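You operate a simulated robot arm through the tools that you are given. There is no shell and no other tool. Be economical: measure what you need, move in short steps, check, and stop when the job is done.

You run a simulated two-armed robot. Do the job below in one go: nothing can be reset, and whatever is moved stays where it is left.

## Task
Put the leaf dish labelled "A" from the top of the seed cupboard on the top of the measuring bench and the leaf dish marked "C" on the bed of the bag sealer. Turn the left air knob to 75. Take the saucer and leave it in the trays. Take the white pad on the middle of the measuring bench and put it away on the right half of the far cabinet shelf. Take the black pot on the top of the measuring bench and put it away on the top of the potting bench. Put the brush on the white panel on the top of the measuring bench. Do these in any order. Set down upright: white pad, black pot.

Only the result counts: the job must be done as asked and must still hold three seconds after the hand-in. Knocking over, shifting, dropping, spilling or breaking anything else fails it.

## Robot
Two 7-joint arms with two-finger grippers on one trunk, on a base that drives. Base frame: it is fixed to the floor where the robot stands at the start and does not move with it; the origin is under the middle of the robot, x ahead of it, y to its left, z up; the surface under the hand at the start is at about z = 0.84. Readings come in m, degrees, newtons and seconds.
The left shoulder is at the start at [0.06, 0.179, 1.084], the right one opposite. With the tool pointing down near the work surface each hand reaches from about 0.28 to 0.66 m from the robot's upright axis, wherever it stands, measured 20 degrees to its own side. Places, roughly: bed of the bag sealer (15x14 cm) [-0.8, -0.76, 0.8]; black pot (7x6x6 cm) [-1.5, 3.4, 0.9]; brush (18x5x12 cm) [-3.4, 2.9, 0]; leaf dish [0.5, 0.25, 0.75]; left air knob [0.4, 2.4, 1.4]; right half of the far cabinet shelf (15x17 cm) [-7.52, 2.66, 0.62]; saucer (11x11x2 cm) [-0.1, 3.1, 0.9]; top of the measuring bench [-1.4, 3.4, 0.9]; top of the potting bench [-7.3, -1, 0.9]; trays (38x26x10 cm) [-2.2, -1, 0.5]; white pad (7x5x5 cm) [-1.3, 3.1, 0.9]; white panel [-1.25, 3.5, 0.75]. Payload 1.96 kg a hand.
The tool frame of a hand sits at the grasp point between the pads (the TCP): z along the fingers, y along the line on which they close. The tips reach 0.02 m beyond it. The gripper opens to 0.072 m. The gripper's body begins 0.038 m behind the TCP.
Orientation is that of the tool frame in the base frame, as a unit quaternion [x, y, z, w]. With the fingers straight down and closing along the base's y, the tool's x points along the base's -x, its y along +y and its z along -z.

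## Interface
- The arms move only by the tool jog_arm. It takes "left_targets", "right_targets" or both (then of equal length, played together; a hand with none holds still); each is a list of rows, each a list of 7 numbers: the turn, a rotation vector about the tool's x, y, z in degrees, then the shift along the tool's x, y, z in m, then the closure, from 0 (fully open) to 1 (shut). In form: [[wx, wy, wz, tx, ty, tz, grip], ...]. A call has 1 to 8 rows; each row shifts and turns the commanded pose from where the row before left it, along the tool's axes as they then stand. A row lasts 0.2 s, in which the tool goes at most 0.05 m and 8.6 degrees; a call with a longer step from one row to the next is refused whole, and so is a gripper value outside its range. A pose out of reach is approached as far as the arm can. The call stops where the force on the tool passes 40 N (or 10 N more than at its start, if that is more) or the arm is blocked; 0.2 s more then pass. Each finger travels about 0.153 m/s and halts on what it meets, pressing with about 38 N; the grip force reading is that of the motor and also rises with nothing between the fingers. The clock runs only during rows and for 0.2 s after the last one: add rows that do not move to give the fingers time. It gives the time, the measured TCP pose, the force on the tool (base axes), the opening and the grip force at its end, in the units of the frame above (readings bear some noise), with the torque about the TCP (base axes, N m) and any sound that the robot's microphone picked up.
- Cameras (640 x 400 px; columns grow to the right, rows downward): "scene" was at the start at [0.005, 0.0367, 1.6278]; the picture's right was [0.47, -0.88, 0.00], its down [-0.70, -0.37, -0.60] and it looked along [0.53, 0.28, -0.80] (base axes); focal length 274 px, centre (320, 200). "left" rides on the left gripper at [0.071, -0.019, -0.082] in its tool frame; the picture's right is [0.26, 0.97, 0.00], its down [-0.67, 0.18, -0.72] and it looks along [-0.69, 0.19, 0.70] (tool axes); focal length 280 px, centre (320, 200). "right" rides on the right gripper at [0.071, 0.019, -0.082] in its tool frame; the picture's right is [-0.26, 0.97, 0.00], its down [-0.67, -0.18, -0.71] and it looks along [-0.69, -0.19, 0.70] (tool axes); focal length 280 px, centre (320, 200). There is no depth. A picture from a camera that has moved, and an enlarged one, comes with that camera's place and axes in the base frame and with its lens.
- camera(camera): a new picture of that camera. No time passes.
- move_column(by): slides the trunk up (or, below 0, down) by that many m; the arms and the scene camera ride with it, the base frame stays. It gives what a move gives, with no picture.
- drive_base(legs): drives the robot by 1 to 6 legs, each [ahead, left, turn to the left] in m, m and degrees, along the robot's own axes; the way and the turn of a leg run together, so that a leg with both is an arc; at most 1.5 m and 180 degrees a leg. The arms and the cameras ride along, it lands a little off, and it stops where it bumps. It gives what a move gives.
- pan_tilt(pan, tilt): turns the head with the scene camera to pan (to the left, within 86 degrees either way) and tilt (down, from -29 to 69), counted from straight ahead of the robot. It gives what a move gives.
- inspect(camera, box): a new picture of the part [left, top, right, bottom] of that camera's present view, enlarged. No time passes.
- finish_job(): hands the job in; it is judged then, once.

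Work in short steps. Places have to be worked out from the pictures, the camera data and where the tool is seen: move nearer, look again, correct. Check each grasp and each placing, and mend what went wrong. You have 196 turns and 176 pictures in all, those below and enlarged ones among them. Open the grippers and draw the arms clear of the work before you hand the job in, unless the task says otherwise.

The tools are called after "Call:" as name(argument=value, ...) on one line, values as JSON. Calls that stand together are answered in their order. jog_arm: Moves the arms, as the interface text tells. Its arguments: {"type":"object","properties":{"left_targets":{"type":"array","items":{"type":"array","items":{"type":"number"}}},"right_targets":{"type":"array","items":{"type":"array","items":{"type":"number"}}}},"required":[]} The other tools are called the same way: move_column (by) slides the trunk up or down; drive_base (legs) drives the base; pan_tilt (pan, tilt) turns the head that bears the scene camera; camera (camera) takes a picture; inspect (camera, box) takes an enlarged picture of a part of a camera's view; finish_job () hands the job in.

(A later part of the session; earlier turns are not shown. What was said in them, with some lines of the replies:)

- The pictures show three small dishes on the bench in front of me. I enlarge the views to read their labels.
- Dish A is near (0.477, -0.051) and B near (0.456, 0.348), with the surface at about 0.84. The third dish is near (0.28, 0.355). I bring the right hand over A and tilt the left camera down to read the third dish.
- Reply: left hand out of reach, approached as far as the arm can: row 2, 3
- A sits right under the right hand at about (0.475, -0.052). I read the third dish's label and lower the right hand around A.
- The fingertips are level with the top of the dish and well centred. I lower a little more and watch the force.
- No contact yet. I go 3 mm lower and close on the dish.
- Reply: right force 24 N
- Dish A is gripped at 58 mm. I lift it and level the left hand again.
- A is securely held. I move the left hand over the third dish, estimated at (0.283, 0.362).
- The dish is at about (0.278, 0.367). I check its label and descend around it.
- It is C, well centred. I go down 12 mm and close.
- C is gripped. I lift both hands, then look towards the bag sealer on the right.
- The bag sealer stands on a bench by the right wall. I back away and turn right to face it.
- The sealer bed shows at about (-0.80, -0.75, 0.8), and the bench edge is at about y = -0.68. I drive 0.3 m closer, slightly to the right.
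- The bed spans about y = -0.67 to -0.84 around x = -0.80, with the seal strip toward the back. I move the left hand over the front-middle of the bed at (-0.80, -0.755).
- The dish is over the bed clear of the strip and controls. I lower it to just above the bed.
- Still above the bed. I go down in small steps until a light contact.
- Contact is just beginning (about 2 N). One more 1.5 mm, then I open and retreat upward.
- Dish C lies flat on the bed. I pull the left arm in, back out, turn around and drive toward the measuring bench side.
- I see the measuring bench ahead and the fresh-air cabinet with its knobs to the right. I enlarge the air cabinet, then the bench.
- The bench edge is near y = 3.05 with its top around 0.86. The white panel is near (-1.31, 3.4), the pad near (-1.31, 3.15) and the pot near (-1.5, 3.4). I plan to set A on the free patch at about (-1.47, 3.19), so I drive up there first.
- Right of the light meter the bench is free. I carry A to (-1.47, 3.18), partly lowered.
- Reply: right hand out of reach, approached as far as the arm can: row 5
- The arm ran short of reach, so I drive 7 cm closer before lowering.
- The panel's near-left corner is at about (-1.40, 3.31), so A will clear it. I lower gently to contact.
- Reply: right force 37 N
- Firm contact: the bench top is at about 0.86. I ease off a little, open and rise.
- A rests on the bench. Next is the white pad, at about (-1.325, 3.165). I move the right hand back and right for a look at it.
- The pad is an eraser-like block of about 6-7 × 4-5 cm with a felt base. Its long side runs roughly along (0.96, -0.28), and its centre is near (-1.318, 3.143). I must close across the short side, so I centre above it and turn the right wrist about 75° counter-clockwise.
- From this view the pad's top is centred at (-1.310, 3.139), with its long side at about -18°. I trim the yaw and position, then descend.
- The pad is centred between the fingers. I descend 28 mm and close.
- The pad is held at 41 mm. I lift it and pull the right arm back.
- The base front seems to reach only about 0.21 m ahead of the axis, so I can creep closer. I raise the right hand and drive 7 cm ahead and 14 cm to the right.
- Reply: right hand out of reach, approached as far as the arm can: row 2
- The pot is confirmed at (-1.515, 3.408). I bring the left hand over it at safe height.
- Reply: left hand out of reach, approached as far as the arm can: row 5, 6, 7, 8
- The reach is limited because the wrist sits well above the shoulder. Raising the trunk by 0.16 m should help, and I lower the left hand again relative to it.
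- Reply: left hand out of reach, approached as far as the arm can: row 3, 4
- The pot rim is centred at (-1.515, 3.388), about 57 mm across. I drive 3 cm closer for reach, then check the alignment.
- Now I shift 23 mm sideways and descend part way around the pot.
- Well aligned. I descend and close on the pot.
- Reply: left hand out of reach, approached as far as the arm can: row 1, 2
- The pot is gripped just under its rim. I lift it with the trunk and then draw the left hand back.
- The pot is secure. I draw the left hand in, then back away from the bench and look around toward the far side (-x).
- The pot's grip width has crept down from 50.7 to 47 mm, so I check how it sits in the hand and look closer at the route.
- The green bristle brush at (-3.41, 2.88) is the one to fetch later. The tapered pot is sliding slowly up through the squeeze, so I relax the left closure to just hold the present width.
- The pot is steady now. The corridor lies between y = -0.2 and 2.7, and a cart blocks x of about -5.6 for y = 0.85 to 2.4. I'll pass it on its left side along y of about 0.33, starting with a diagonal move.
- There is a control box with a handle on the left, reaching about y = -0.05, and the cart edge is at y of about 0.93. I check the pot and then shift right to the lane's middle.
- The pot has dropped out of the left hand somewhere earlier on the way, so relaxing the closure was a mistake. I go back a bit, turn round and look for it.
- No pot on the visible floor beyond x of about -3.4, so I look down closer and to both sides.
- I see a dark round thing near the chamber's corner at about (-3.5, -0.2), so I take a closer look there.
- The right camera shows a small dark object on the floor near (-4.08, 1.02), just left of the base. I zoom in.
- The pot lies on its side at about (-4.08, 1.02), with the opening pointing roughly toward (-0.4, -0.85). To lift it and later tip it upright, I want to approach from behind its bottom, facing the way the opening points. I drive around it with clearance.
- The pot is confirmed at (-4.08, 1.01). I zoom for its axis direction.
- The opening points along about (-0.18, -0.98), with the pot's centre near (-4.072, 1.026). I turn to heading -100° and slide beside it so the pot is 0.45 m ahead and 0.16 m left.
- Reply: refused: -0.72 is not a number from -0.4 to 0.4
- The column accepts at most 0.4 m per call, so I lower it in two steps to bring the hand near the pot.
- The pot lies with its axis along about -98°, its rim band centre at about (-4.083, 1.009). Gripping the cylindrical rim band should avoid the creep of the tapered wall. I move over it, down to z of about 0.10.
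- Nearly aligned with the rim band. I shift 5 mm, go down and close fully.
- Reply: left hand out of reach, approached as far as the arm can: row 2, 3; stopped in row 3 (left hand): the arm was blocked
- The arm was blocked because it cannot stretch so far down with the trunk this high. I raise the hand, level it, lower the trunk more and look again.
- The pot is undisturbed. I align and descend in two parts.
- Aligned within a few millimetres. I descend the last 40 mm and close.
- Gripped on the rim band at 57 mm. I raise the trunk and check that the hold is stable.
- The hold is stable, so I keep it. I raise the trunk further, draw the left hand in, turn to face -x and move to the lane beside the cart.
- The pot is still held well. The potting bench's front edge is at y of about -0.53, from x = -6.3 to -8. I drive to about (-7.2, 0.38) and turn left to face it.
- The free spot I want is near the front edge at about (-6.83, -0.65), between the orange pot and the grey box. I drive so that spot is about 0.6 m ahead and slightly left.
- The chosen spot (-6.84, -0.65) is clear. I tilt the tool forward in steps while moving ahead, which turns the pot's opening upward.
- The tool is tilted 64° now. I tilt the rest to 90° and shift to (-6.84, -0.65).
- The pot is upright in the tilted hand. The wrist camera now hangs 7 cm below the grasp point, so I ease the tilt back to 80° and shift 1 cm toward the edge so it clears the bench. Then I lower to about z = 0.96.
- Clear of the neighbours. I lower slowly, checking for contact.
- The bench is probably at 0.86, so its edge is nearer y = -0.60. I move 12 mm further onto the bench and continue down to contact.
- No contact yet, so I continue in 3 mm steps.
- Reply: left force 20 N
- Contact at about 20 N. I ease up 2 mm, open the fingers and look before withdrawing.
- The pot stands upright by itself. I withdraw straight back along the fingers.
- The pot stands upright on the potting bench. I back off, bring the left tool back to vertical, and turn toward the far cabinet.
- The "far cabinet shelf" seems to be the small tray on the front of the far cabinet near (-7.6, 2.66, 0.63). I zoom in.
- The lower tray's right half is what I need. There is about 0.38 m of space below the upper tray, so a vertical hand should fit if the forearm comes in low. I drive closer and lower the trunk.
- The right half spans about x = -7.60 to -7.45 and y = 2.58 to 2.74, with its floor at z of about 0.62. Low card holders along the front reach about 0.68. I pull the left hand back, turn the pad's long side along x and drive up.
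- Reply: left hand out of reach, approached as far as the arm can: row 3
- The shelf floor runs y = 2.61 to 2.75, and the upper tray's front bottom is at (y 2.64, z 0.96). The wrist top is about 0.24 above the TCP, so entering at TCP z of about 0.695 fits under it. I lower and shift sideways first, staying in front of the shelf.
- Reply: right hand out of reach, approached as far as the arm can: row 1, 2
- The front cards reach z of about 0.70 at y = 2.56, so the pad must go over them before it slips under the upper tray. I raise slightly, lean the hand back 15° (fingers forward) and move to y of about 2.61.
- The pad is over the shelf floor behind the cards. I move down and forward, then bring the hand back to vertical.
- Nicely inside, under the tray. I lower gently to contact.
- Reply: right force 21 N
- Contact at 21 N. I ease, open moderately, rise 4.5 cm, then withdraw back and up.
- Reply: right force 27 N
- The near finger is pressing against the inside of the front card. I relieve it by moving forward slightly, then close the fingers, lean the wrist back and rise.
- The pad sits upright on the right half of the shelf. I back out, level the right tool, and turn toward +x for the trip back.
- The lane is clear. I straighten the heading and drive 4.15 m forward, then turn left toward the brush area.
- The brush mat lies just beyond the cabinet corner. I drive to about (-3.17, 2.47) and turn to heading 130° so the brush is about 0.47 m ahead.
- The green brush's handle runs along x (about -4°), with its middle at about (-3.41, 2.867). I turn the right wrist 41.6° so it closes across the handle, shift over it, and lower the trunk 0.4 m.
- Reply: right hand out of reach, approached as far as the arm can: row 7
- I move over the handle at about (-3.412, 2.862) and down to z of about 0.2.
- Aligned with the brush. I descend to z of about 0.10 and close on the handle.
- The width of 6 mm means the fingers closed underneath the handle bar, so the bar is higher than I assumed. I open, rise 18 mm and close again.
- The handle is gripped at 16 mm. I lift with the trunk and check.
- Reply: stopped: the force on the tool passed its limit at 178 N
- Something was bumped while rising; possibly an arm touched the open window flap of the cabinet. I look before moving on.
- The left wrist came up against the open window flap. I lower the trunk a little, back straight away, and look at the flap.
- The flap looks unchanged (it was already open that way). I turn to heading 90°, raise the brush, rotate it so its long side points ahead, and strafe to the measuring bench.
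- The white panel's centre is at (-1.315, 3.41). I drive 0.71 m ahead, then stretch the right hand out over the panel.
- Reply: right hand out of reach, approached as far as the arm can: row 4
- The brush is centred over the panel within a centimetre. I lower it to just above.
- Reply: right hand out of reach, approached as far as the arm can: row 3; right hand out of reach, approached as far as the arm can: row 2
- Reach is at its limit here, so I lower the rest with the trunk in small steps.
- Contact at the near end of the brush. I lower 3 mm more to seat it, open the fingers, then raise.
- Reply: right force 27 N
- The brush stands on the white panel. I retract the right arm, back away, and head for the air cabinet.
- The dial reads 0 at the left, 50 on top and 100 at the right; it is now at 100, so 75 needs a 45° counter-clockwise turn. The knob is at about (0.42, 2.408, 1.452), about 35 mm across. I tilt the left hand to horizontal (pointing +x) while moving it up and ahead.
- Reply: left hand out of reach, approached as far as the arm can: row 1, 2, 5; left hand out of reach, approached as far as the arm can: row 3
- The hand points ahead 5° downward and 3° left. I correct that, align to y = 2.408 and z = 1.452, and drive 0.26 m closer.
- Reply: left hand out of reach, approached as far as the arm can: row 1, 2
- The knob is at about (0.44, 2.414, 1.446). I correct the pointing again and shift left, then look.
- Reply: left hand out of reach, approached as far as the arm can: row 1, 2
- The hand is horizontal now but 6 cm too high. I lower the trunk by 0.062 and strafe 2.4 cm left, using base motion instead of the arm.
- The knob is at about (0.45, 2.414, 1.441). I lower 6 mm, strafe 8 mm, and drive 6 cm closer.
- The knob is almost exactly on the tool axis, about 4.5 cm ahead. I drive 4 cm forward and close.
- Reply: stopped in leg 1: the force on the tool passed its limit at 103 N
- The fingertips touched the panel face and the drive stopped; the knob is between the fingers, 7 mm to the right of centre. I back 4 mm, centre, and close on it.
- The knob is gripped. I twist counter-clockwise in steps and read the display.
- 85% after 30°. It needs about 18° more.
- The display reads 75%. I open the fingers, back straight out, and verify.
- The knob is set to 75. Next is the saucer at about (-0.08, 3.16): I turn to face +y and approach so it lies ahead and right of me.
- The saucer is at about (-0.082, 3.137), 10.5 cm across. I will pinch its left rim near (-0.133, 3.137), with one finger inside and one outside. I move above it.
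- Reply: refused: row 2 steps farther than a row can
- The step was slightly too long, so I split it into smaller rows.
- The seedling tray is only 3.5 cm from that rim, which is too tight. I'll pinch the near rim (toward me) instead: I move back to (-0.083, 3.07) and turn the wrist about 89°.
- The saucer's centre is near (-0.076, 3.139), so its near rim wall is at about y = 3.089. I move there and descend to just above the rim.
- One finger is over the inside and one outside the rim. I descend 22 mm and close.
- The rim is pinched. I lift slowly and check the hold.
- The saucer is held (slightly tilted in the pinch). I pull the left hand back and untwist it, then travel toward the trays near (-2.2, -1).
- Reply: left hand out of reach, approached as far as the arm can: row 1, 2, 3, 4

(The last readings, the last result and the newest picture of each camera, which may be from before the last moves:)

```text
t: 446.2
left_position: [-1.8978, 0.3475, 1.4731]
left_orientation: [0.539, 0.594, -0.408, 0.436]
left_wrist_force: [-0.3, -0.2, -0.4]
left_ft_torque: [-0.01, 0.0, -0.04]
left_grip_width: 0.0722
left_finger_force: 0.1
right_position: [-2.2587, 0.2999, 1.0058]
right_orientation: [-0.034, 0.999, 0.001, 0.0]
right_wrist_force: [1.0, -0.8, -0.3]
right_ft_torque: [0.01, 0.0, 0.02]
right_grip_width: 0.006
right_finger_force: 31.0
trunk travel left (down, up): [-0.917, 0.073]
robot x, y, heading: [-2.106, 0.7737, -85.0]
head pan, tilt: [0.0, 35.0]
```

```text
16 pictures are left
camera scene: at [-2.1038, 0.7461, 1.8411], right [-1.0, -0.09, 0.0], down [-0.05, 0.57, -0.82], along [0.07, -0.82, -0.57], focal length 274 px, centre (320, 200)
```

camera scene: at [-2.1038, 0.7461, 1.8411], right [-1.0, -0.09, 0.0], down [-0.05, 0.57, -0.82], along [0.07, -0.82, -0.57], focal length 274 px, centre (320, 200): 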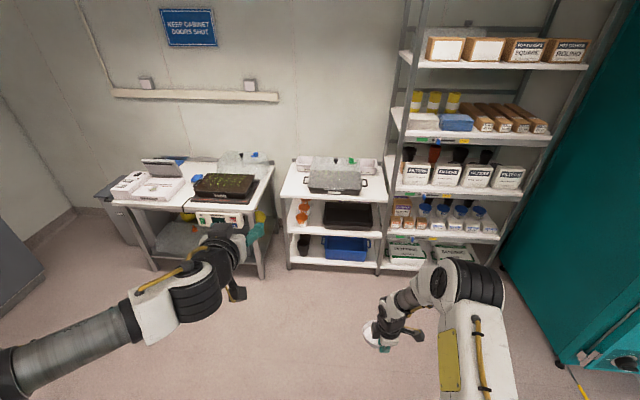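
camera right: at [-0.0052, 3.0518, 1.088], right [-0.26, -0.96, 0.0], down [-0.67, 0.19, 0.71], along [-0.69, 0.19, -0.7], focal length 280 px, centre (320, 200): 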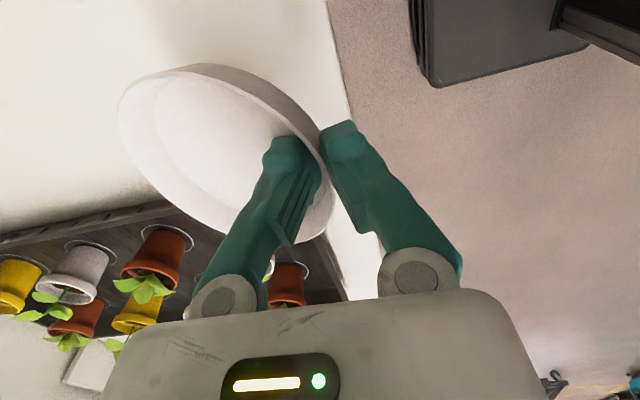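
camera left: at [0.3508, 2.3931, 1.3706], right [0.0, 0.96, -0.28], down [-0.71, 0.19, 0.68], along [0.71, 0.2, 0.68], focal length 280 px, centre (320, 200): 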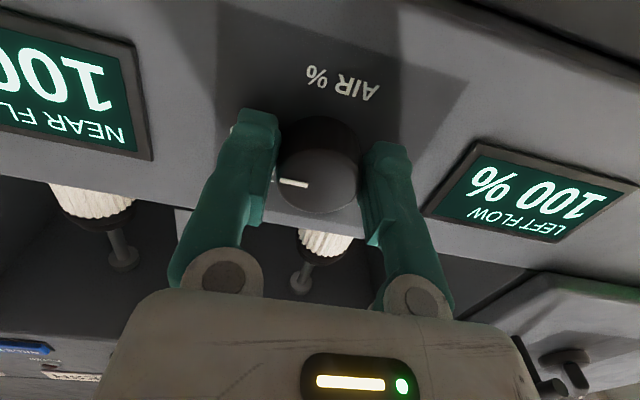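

The black trays on the middle shelf of the small rack at about (-2.2, -1.0, 0.5) are the target, with a shelf above them. I zoom in.

Call:
inspect(camera="scene", box=[270, 150, 400, 270])

```text
3.33 times, centred on (335, 210) of scene
camera zoom: at [-2.1038, 0.7461, 1.8411], right [-1.0, -0.09, 0.0], down [-0.05, 0.57, -0.82], along [0.07, -0.82, -0.57], focal length 912 px, centre (270, 167)
```

zoom: 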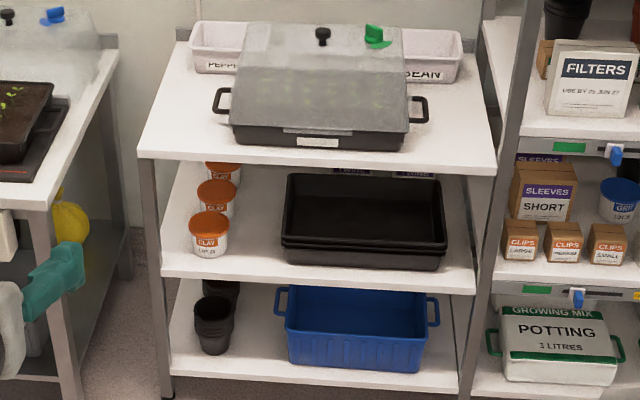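

The tray opening spans x = -2.36 to -2.0 and y = -0.845 to -1.105, with its rim at z of about 0.55; the shelf above is at about 0.77. I lower the trunk, lean the right hand back 40° so the wrist stays in front of the upper shelf, and drive part way.

Call:
move_column(by=-0.35)

Call:
jog_arm(right_targets=[[8, 0, 0, 0, 0, 0, 1], [8, 0, 0, 0, 0, 0, 1], [8, 0, 0, 0, 0, 0, 1], [8, 0, 0, 0, 0, 0, 1], [8, 0, 0, 0, 0, 0, 1], [0, 0, 0, 0, 0, 0, 1]])

Call:
drive_base(legs=[[0, 0, -5], [0.85, 0.03, 0]])

Call:
camera(camera="scene")

Call:
camera(camera="right")

```text
t: 449.7
left_position: [-1.8985, 0.3476, 1.1219]
left_orientation: [0.539, 0.593, -0.409, 0.436]
left_wrist_force: [-0.3, -0.4, 0.0]
left_ft_torque: [0.02, -0.04, -0.01]
left_grip_width: 0.0721
left_finger_force: 0.1
right_position: [-2.2593, 0.2996, 0.657]
right_orientation: [-0.033, 0.999, 0.001, 0.0]
right_wrist_force: [-0.1, 0.0, -0.2]
right_ft_torque: [0.02, 0.02, 0.01]
right_grip_width: 0.0061
right_finger_force: 31.4
trunk travel left (down, up): [-0.567, 0.423]
robot x, y, heading: [-2.1053, 0.7746, -84.9]
head pan, tilt: [0.0, 35.0]
```

```text
t: 451.1
left_position: [-1.898, 0.3469, 1.1241]
left_orientation: [0.539, 0.594, -0.408, 0.436]
left_wrist_force: [0.5, 0.6, 0.3]
left_ft_torque: [0.01, -0.01, 0.0]
left_grip_width: 0.0721
left_finger_force: 0.1
right_position: [-2.2607, 0.2995, 0.6569]
right_orientation: [-0.032, 0.939, -0.342, 0.01]
right_wrist_force: [0.3, 0.2, -0.9]
right_ft_torque: [-0.02, 0.01, -0.04]
right_grip_width: 0.0063
right_finger_force: 30.9
trunk travel left (down, up): [-0.567, 0.423]
robot x, y, heading: [-2.1057, 0.7709, -85.1]
head pan, tilt: [0.0, 35.0]
```

```text
t: 456.0
left_position: [-1.9436, -0.5163, 1.1229]
left_orientation: [0.577, 0.556, -0.437, 0.408]
left_wrist_force: [-0.4, 0.8, -0.8]
left_ft_torque: [0.0, -0.02, -0.02]
left_grip_width: 0.0722
left_finger_force: 0.0
right_position: [-2.3074, -0.5164, 0.6564]
right_orientation: [0.03, 0.939, -0.341, -0.011]
right_wrist_force: [-0.1, -0.1, -0.4]
right_ft_torque: [0.03, 0.0, -0.03]
right_grip_width: 0.0059
right_finger_force: 31.0
trunk travel left (down, up): [-0.567, 0.423]
robot x, y, heading: [-2.0936, -0.0673, -92.3]
head pan, tilt: [0.0, 35.0]
```

```text
14 pictures are left
camera scene: at [-2.0945, -0.0937, 1.4912], right [-1.0, 0.04, 0.0], down [0.02, 0.57, -0.82], along [-0.04, -0.82, -0.57], focal length 274 px, centre (320, 200)
```

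scene: 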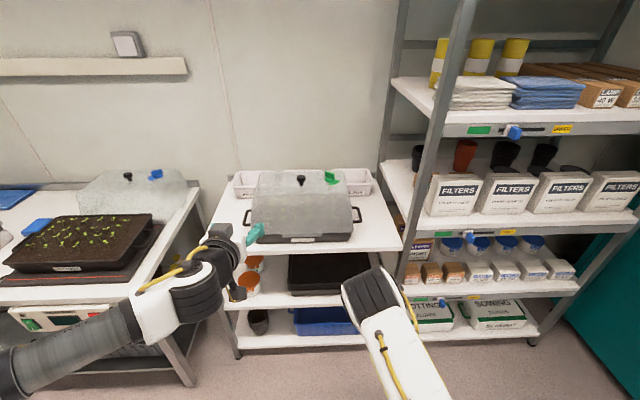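

```text
13 pictures are left
camera right: at [-2.3737, -0.4444, 0.7065], right [0.31, 0.72, -0.62], down [0.69, 0.27, 0.67], along [0.65, -0.64, -0.42], focal length 280 px, centre (320, 200)
```

right: 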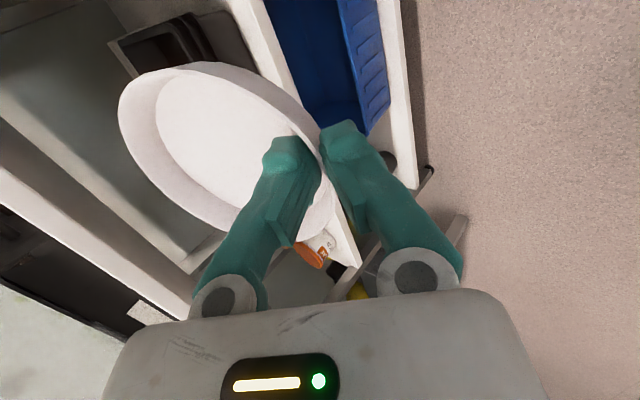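

The saucer's far side droops relative to the hand, so the lean brings it to a slight upward tilt. I lean 15° more to keep the hand clear of the shelf lip (z about 0.755), align x to -2.2 and lower to z of about 0.60, still in front of the rack.

Call:
jog_arm(right_targets=[[8, 0, 0, 0, 0, 0, 1], [7, 0, 0, 0, 0, 0, 1], [0, 0, 0, 0, 0, 0, 1]])

Call:
drive_base(legs=[[0.14, 0.09, 2.3]])

Call:
move_column(by=-0.05)

Call:
camera(camera="right")

```text
t: 456.8
left_position: [-1.9422, -0.5151, 1.1227]
left_orientation: [0.577, 0.556, -0.437, 0.409]
left_wrist_force: [-0.3, 0.4, 0.4]
left_ft_torque: [0.01, -0.03, -0.01]
left_grip_width: 0.0719
left_finger_force: 0.0
right_position: [-2.3072, -0.5175, 0.6569]
right_orientation: [0.029, 0.887, -0.461, -0.014]
right_wrist_force: [-0.8, -0.3, 0.7]
right_ft_torque: [0.01, 0.0, 0.02]
right_grip_width: 0.006
right_finger_force: 30.7
trunk travel left (down, up): [-0.567, 0.423]
robot x, y, heading: [-2.0921, -0.0668, -92.3]
head pan, tilt: [0.0, 35.0]
```

```text
t: 458.3
left_position: [-1.8397, -0.6511, 1.1227]
left_orientation: [0.566, 0.567, -0.429, 0.416]
left_wrist_force: [-0.4, -0.3, 0.9]
left_ft_torque: [0.01, -0.03, 0.02]
left_grip_width: 0.072
left_finger_force: 0.1
right_position: [-2.2043, -0.6647, 0.657]
right_orientation: [0.011, 0.888, -0.46, -0.006]
right_wrist_force: [0.2, 0.4, -0.7]
right_ft_torque: [0.03, 0.02, -0.02]
right_grip_width: 0.0062
right_finger_force: 30.8
trunk travel left (down, up): [-0.567, 0.423]
robot x, y, heading: [-2.006, -0.206, -90.3]
head pan, tilt: [0.0, 35.0]
```

```text
t: 459.2
left_position: [-1.8411, -0.6495, 1.0727]
left_orientation: [0.566, 0.568, -0.428, 0.417]
left_wrist_force: [0.7, -0.2, -0.4]
left_ft_torque: [-0.02, -0.01, -0.04]
left_grip_width: 0.0719
left_finger_force: 0.0
right_position: [-2.2047, -0.6632, 0.6069]
right_orientation: [0.011, 0.887, -0.461, -0.005]
right_wrist_force: [-0.3, 0.7, -0.2]
right_ft_torque: [0.01, -0.02, 0.02]
right_grip_width: 0.006
right_finger_force: 30.8
trunk travel left (down, up): [-0.517, 0.473]
robot x, y, heading: [-2.0078, -0.2078, -90.4]
head pan, tilt: [0.0, 35.0]
```

```text
12 pictures are left
camera right: at [-2.274, -0.584, 0.638], right [0.28, 0.55, -0.79], down [0.69, 0.46, 0.56], along [0.67, -0.7, -0.25], focal length 280 px, centre (320, 200)
```

right: 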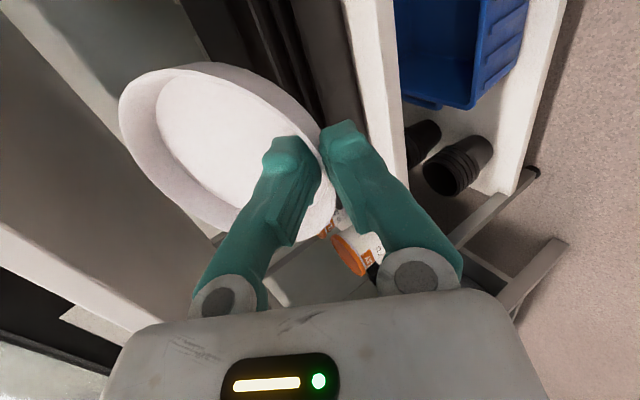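

Clearances look right: the tray rim is about 0.55-0.57 and my lowest point about 0.58. I drive 0.21 m ahead to bring the saucer over the tray and check.

Call:
drive_base(legs=[[0.21, 0, 0.4]])

Call:
camera(camera="right")

Call:
camera(camera="scene")

```text
t: 460.8
left_position: [-1.8368, -0.8567, 1.0727]
left_orientation: [0.564, 0.57, -0.427, 0.418]
left_wrist_force: [0.2, -0.5, -0.1]
left_ft_torque: [-0.01, -0.01, 0.03]
left_grip_width: 0.0722
left_finger_force: 0.1
right_position: [-2.201, -0.8741, 0.6071]
right_orientation: [0.007, 0.888, -0.46, -0.004]
right_wrist_force: [-0.5, -0.5, -1.4]
right_ft_torque: [0.01, -0.01, 0.01]
right_grip_width: 0.0061
right_finger_force: 30.7
trunk travel left (down, up): [-0.517, 0.473]
robot x, y, heading: [-2.0072, -0.414, -89.6]
head pan, tilt: [0.0, 35.0]
```

```text
11 pictures are left
camera right: at [-2.2703, -0.795, 0.6375], right [0.27, 0.55, -0.79], down [0.68, 0.47, 0.56], along [0.68, -0.69, -0.25], focal length 280 px, centre (320, 200)
```

right: 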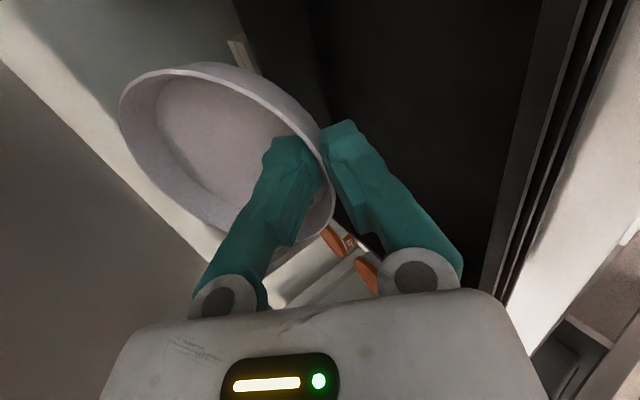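

```text
10 pictures are left
camera scene: at [-2.0084, -0.4426, 1.4412], right [-1.0, -0.01, 0.0], down [0.0, 0.57, -0.82], along [0.0, -0.82, -0.57], focal length 274 px, centre (320, 200)
```

scene: 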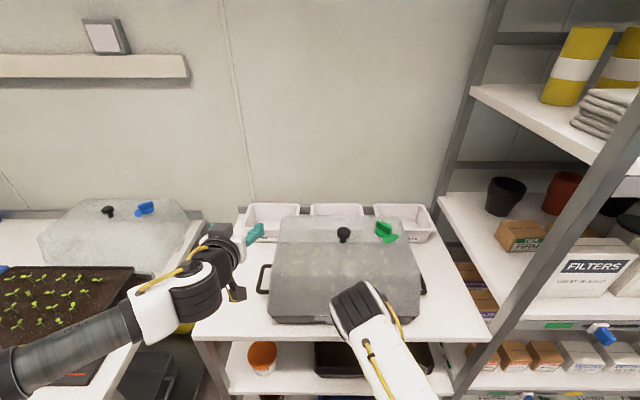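

The saucer is inside the tray's outline. I lower 5 cm, go 3 cm deeper, and lower more.

Call:
move_column(by=-0.045)

Call:
drive_base(legs=[[0.03, 0, 0]])

Call:
move_column(by=-0.02)

Call:
camera(camera="right")

```text
t: 461.7
left_position: [-1.8361, -0.8561, 1.0282]
left_orientation: [0.563, 0.571, -0.426, 0.419]
left_wrist_force: [-0.7, -0.4, 0.2]
left_ft_torque: [0.0, -0.03, -0.01]
left_grip_width: 0.072
left_finger_force: 0.1
right_position: [-2.2012, -0.8728, 0.5619]
right_orientation: [0.007, 0.887, -0.462, -0.004]
right_wrist_force: [0.3, -0.5, 5.7]
right_ft_torque: [0.02, 0.02, 0.03]
right_grip_width: 0.0061
right_finger_force: 31.1
trunk travel left (down, up): [-0.472, 0.518]
robot x, y, heading: [-2.0068, -0.4123, -89.6]
head pan, tilt: [0.0, 35.0]
```

```text
t: 462.5
left_position: [-1.836, -0.8845, 1.0279]
left_orientation: [0.563, 0.57, -0.427, 0.419]
left_wrist_force: [0.8, -0.3, -0.4]
left_ft_torque: [-0.03, 0.02, -0.02]
left_grip_width: 0.0721
left_finger_force: 0.1
right_position: [-2.1999, -0.9024, 0.5621]
right_orientation: [0.007, 0.887, -0.461, -0.004]
right_wrist_force: [0.2, 3.3, 8.4]
right_ft_torque: [0.09, -0.03, -0.01]
right_grip_width: 0.0058
right_finger_force: 30.8
trunk travel left (down, up): [-0.472, 0.518]
robot x, y, heading: [-2.0084, -0.4475, -89.6]
head pan, tilt: [0.0, 35.0]
```

```text
t: 462.9
left_position: [-1.8359, -0.8838, 1.0246]
left_orientation: [0.563, 0.57, -0.427, 0.419]
left_wrist_force: [1.3, -0.6, 0.7]
left_ft_torque: [-0.01, 0.0, 0.0]
left_grip_width: 0.0722
left_finger_force: 0.1
right_position: [-2.202, -0.9041, 0.5616]
right_orientation: [0.007, 0.885, -0.466, -0.003]
right_wrist_force: [2.8, 8.2, 21.9]
right_ft_torque: [0.09, -0.04, 0.0]
right_grip_width: 0.0061
right_finger_force: 30.6
trunk travel left (down, up): [-0.467, 0.523]
robot x, y, heading: [-2.0087, -0.4445, -89.4]
head pan, tilt: [0.0, 35.0]
stopped: the force on the tool passed its limit at 55 N (the readings are from after the stop); the commanded pose is now the measured one
```

```text
9 pictures are left
camera right: at [-2.2705, -0.825, 0.5919], right [0.27, 0.54, -0.8], down [0.68, 0.48, 0.55], along [0.68, -0.69, -0.24], focal length 280 px, centre (320, 200)
```

right: 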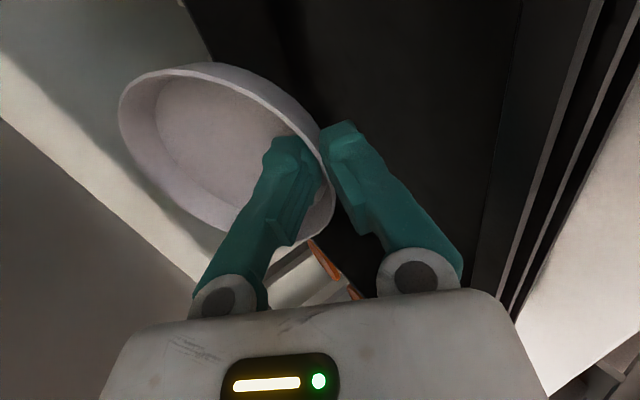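

The saucer's near rim touches the tray floor (about 20 N). I ease up 5 mm, flatten the tilt by 12°, and open the fingers gradually.

Call:
jog_arm(right_targets=[[0, 0, 0, 0, -0.0041, -0.0029, 1], [-6, 0, 0, 0, 0, 0, 1], [-6, 0, 0, 0, 0, 0, 1], [0, 0, 0, 0, 0, 0, 1]])

Call:
camera(camera="right")

```text
t: 463.9
left_position: [-1.8365, -0.8769, 1.0264]
left_orientation: [0.562, 0.568, -0.429, 0.421]
left_wrist_force: [-0.3, 0.0, -0.2]
left_ft_torque: [-0.02, 0.0, 0.03]
left_grip_width: 0.0721
left_finger_force: 0.1
right_position: [-2.203, -0.8965, 0.5649]
right_orientation: [0.01, 0.929, -0.369, -0.003]
right_wrist_force: [-1.1, -0.4, -0.7]
right_ft_torque: [0.07, 0.02, 0.03]
right_grip_width: 0.0062
right_finger_force: 29.9
trunk travel left (down, up): [-0.467, 0.523]
robot x, y, heading: [-2.0057, -0.4459, -89.7]
head pan, tilt: [0.0, 35.0]
```

```text
8 pictures are left
camera right: at [-2.272, -0.8232, 0.6113], right [0.27, 0.7, -0.66], down [0.68, 0.34, 0.65], along [0.68, -0.63, -0.38], focal length 280 px, centre (320, 200)
```

right: 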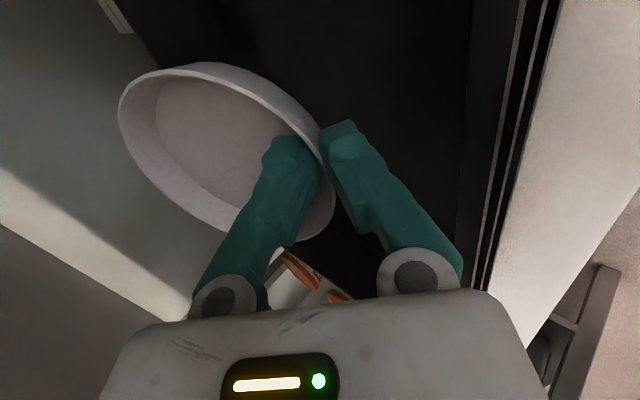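

The tray floor is about 2-3 cm below the grip point. I lower 8 mm, then open gradually.

Call:
move_column(by=-0.008)

Call:
jog_arm(right_targets=[[0, 0, 0, 0, 0, 0, 0.9], [0, 0, 0, 0, 0, 0, 0.85], [0, 0, 0, 0, 0, 0, 0.8], [0, 0, 0, 0, 0, 0, 0.75], [0, 0, 0, 0, 0, 0, 0.7], [0, 0, 0, 0, 0, 0, 0.65], [0, 0, 0, 0, 0, 0, 0.65]])

Call:
camera(camera="right")

```text
t: 464.4
left_position: [-1.836, -0.8737, 1.0228]
left_orientation: [0.56, 0.567, -0.431, 0.423]
left_wrist_force: [0.0, -0.3, 0.1]
left_ft_torque: [-0.03, 0.01, 0.02]
left_grip_width: 0.0722
left_finger_force: 0.1
right_position: [-2.2031, -0.8994, 0.5659]
right_orientation: [0.01, 0.926, -0.377, -0.005]
right_wrist_force: [0.7, -0.8, -0.4]
right_ft_torque: [0.07, -0.01, 0.0]
right_grip_width: 0.006
right_finger_force: 30.8
trunk travel left (down, up): [-0.459, 0.531]
robot x, y, heading: [-2.0094, -0.4455, -89.7]
head pan, tilt: [0.0, 35.0]
```

```text
t: 465.7
left_position: [-1.8355, -0.8734, 1.0209]
left_orientation: [0.562, 0.567, -0.431, 0.421]
left_wrist_force: [-0.8, 0.1, -0.6]
left_ft_torque: [0.0, 0.02, 0.0]
left_grip_width: 0.072
left_finger_force: 0.0
right_position: [-2.2027, -0.8984, 0.5634]
right_orientation: [0.01, 0.926, -0.377, -0.006]
right_wrist_force: [8.2, 6.5, 37.7]
right_ft_torque: [0.2, -0.17, -0.07]
right_grip_width: 0.0067
right_finger_force: 0.0
trunk travel left (down, up): [-0.459, 0.531]
robot x, y, heading: [-2.0063, -0.4458, -89.9]
head pan, tilt: [0.0, 35.0]
stopped in row 6 (right hand): the force on the tool passed its limit at 46 N (the readings are from after the stop); the commanded pose is now the measured one
```

```text
7 pictures are left
camera right: at [-2.2719, -0.8257, 0.6091], right [0.28, 0.68, -0.67], down [0.68, 0.35, 0.64], along [0.68, -0.64, -0.37], focal length 280 px, centre (320, 200)
```

right: 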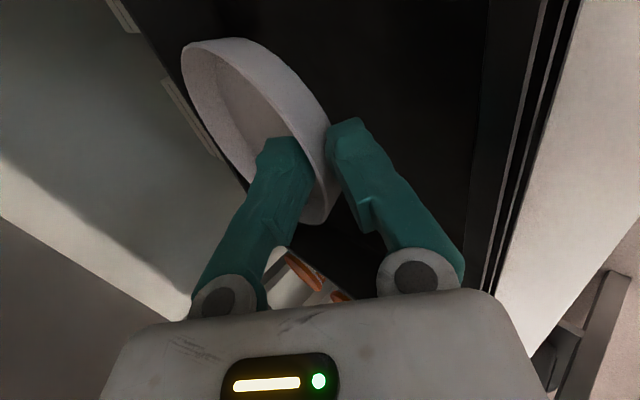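

Something distal is being pressed, and the saucer has started swivelling down. I raise 10 mm to relieve the force and continue opening.

Call:
jog_arm(right_targets=[[0, 0, 0, 0, -0.007, -0.0073, 0.8], [0, 0, 0, 0, 0, 0, 0.7], [0, 0, 0, 0, 0, 0, 0.6], [0, 0, 0, 0, 0, 0, 0.5], [0, 0, 0, 0, 0, 0, 0.5]])

Call:
camera(camera="right")

```text
t: 466.9
left_position: [-1.8365, -0.8762, 1.0201]
left_orientation: [0.561, 0.568, -0.429, 0.422]
left_wrist_force: [0.2, -0.5, -0.7]
left_ft_torque: [0.0, 0.0, 0.01]
left_grip_width: 0.0719
left_finger_force: 0.1
right_position: [-2.2042, -0.8972, 0.5707]
right_orientation: [0.01, 0.928, -0.372, -0.005]
right_wrist_force: [2.9, -7.9, 20.4]
right_ft_torque: [-0.15, -0.1, -0.03]
right_grip_width: 0.0213
right_finger_force: 0.0
trunk travel left (down, up): [-0.459, 0.531]
robot x, y, heading: [-2.007, -0.4437, -89.6]
head pan, tilt: [0.0, 35.0]
```

```text
6 pictures are left
camera right: at [-2.2724, -0.8251, 0.6158], right [0.28, 0.69, -0.67], down [0.68, 0.35, 0.64], along [0.68, -0.63, -0.38], focal length 280 px, centre (320, 200)
```

right: 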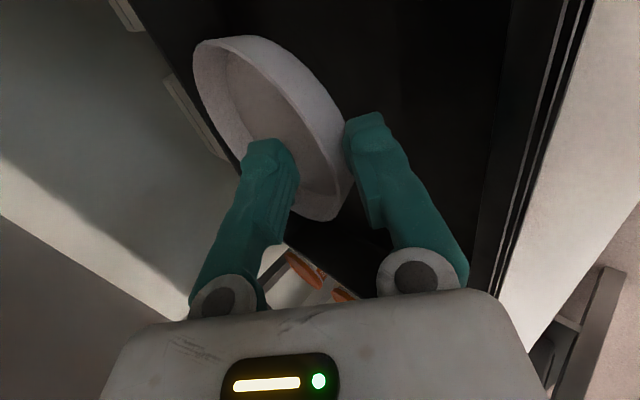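

The saucer now lies flat in the tray (its ellipse matches a horizontal disc). I slide the fingers out along their axis, then back the robot out.

Call:
jog_arm(right_targets=[[0, 0, 0, 0, 0, -0.01, 0.45], [0, 0, 0, 0, 0, -0.02, 0.4], [0, 0, 0, 0, 0, -0.025, 0.4], [0, 0, 0, 0, 0, -0.02, 0.4]])

Call:
camera(camera="right")

```text
t: 467.9
left_position: [-1.8373, -0.886, 1.0165]
left_orientation: [0.564, 0.57, -0.427, 0.418]
left_wrist_force: [-0.6, 0.7, -1.5]
left_ft_torque: [0.01, -0.01, -0.04]
left_grip_width: 0.072
left_finger_force: 0.0
right_position: [-2.2026, -0.8526, 0.6227]
right_orientation: [0.008, 0.929, -0.37, -0.004]
right_wrist_force: [-0.4, -0.2, 0.4]
right_ft_torque: [0.0, 0.01, -0.04]
right_grip_width: 0.0433
right_finger_force: 0.1
trunk travel left (down, up): [-0.459, 0.531]
robot x, y, heading: [-2.0068, -0.446, -89.8]
head pan, tilt: [0.0, 35.0]
```

```text
5 pictures are left
camera right: at [-2.2719, -0.7811, 0.6694], right [0.27, 0.69, -0.66], down [0.68, 0.35, 0.64], along [0.68, -0.63, -0.38], focal length 280 px, centre (320, 200)
```

right: 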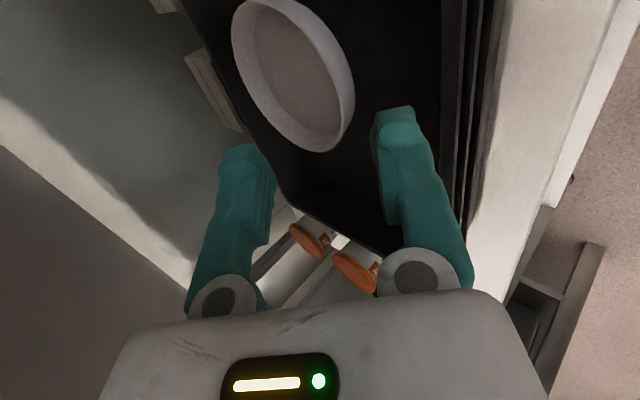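

The saucer lies flat in the tray. I back away from the rack and take one check picture.

Call:
drive_base(legs=[[-0.6, 0, 0]])

Call:
inspect(camera="scene", box=[230, 180, 430, 310])

```text
t: 471.4
left_position: [-1.8426, -0.2795, 1.0164]
left_orientation: [0.569, 0.563, -0.432, 0.415]
left_wrist_force: [1.1, -0.3, 0.0]
left_ft_torque: [0.03, 0.0, -0.01]
left_grip_width: 0.0721
left_finger_force: 0.0
right_position: [-2.2073, -0.2374, 0.6218]
right_orientation: [0.017, 0.928, -0.371, -0.007]
right_wrist_force: [0.1, -0.6, -0.6]
right_ft_torque: [0.02, -0.01, -0.02]
right_grip_width: 0.0431
right_finger_force: 0.0
trunk travel left (down, up): [-0.459, 0.531]
robot x, y, heading: [-2.0054, 0.1661, -90.7]
head pan, tilt: [0.0, 35.0]
```

```text
3.08 times, centred on (330, 245) of scene
camera zoom: at [-2.0062, 0.1405, 1.384], right [-1.0, 0.01, 0.0], down [0.01, 0.57, -0.82], along [-0.01, -0.82, -0.57], focal length 842 px, centre (289, 62)
```

zoom: 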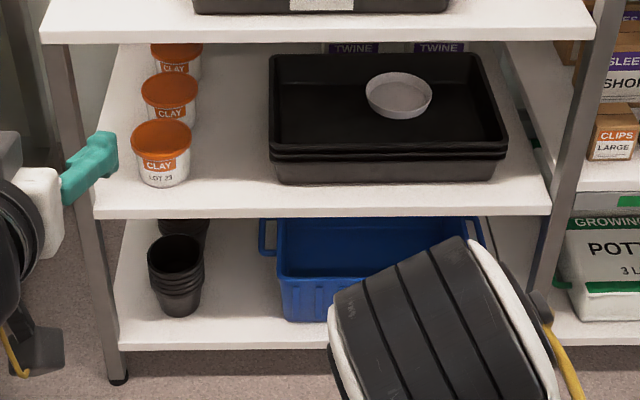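

The saucer lies in the black tray. I open the right gripper and take a last look at the sealer.

Call:
jog_arm(right_targets=[[0, 0, 0, 0, 0, 0, 0.2], [0, 0, 0, 0, 0, 0, 0]])

Call:
pan_tilt(pan=50, tilt=25)

Call:
camera(camera="scene")

```text
t: 472.0
left_position: [-1.8421, -0.2797, 1.0166]
left_orientation: [0.569, 0.563, -0.432, 0.414]
left_wrist_force: [0.9, 0.3, -0.4]
left_ft_torque: [0.0, 0.01, 0.01]
left_grip_width: 0.0725
left_finger_force: 0.1
right_position: [-2.2076, -0.2382, 0.6225]
right_orientation: [0.018, 0.929, -0.369, -0.008]
right_wrist_force: [-0.7, -0.5, -0.5]
right_ft_torque: [-0.03, 0.02, 0.0]
right_grip_width: 0.0719
right_finger_force: 0.1
trunk travel left (down, up): [-0.459, 0.531]
robot x, y, heading: [-2.0039, 0.1658, -90.8]
head pan, tilt: [0.0, 35.0]
```

```text
t: 473.2
left_position: [-1.842, -0.2774, 1.0162]
left_orientation: [0.568, 0.564, -0.432, 0.416]
left_wrist_force: [0.7, 0.7, -0.4]
left_ft_torque: [0.02, 0.03, -0.01]
left_grip_width: 0.0719
left_finger_force: 0.0
right_position: [-2.2068, -0.2385, 0.6229]
right_orientation: [0.017, 0.929, -0.37, -0.008]
right_wrist_force: [-0.1, -0.1, -1.0]
right_ft_torque: [-0.02, -0.01, -0.02]
right_grip_width: 0.0721
right_finger_force: 0.1
trunk travel left (down, up): [-0.459, 0.531]
robot x, y, heading: [-2.0044, 0.1678, -90.7]
head pan, tilt: [50.0, 25.0]
```

```text
3 pictures are left
camera scene: at [-1.9353, 0.1677, 1.3997], right [-0.65, -0.76, 0.0], down [-0.32, 0.28, -0.91], along [0.69, -0.59, -0.42], focal length 274 px, centre (320, 200)
```

scene: 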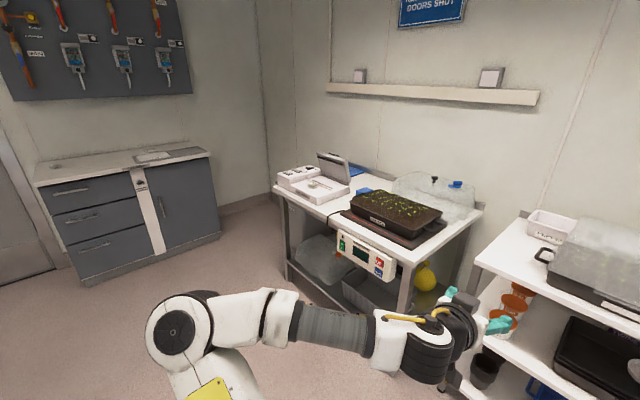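

Dish C is still on the sealer bed, both grippers are open and both arms are clear. I hand in.

Call:
finish_job()

```text
The job is handed in.
```

I handed the job in with all seven items placed or set as asked, but I dropped the black pot on the way and bumped a cabinet flap.

- **Dropped pot:** it slipped out of the left hand onto the floor. I picked it up and set it upright on the potting bench, and saw no damage.
- **Bumped flap:** while raising the brush, the left wrist hit the open window flap of the near cabinet. The flap looked unchanged afterwards.
- **Other hard contacts:** while I worked the air knob and the far cabinet shelf, the fingers pressed against the air panel and a card holder on the shelf. The hand also pressed down when I set the saucer in the tray. I saw no damage or movement from any of these.

Final state, from the last pictures I took of each:

| Item | Where it is |
|---|---|
| Dish A | On top of the measuring bench |
| Dish C | On the bed of the bag sealer |
| Left air knob | Turned to 75; the display reads 75% |
| Saucer | Lying flat in the black trays |
| White pad | Upright on the right half of the far cabinet shelf |
| Black pot | Upright on the potting bench |
| Brush (the green bristle one) | Standing on the white panel on the measuring bench |
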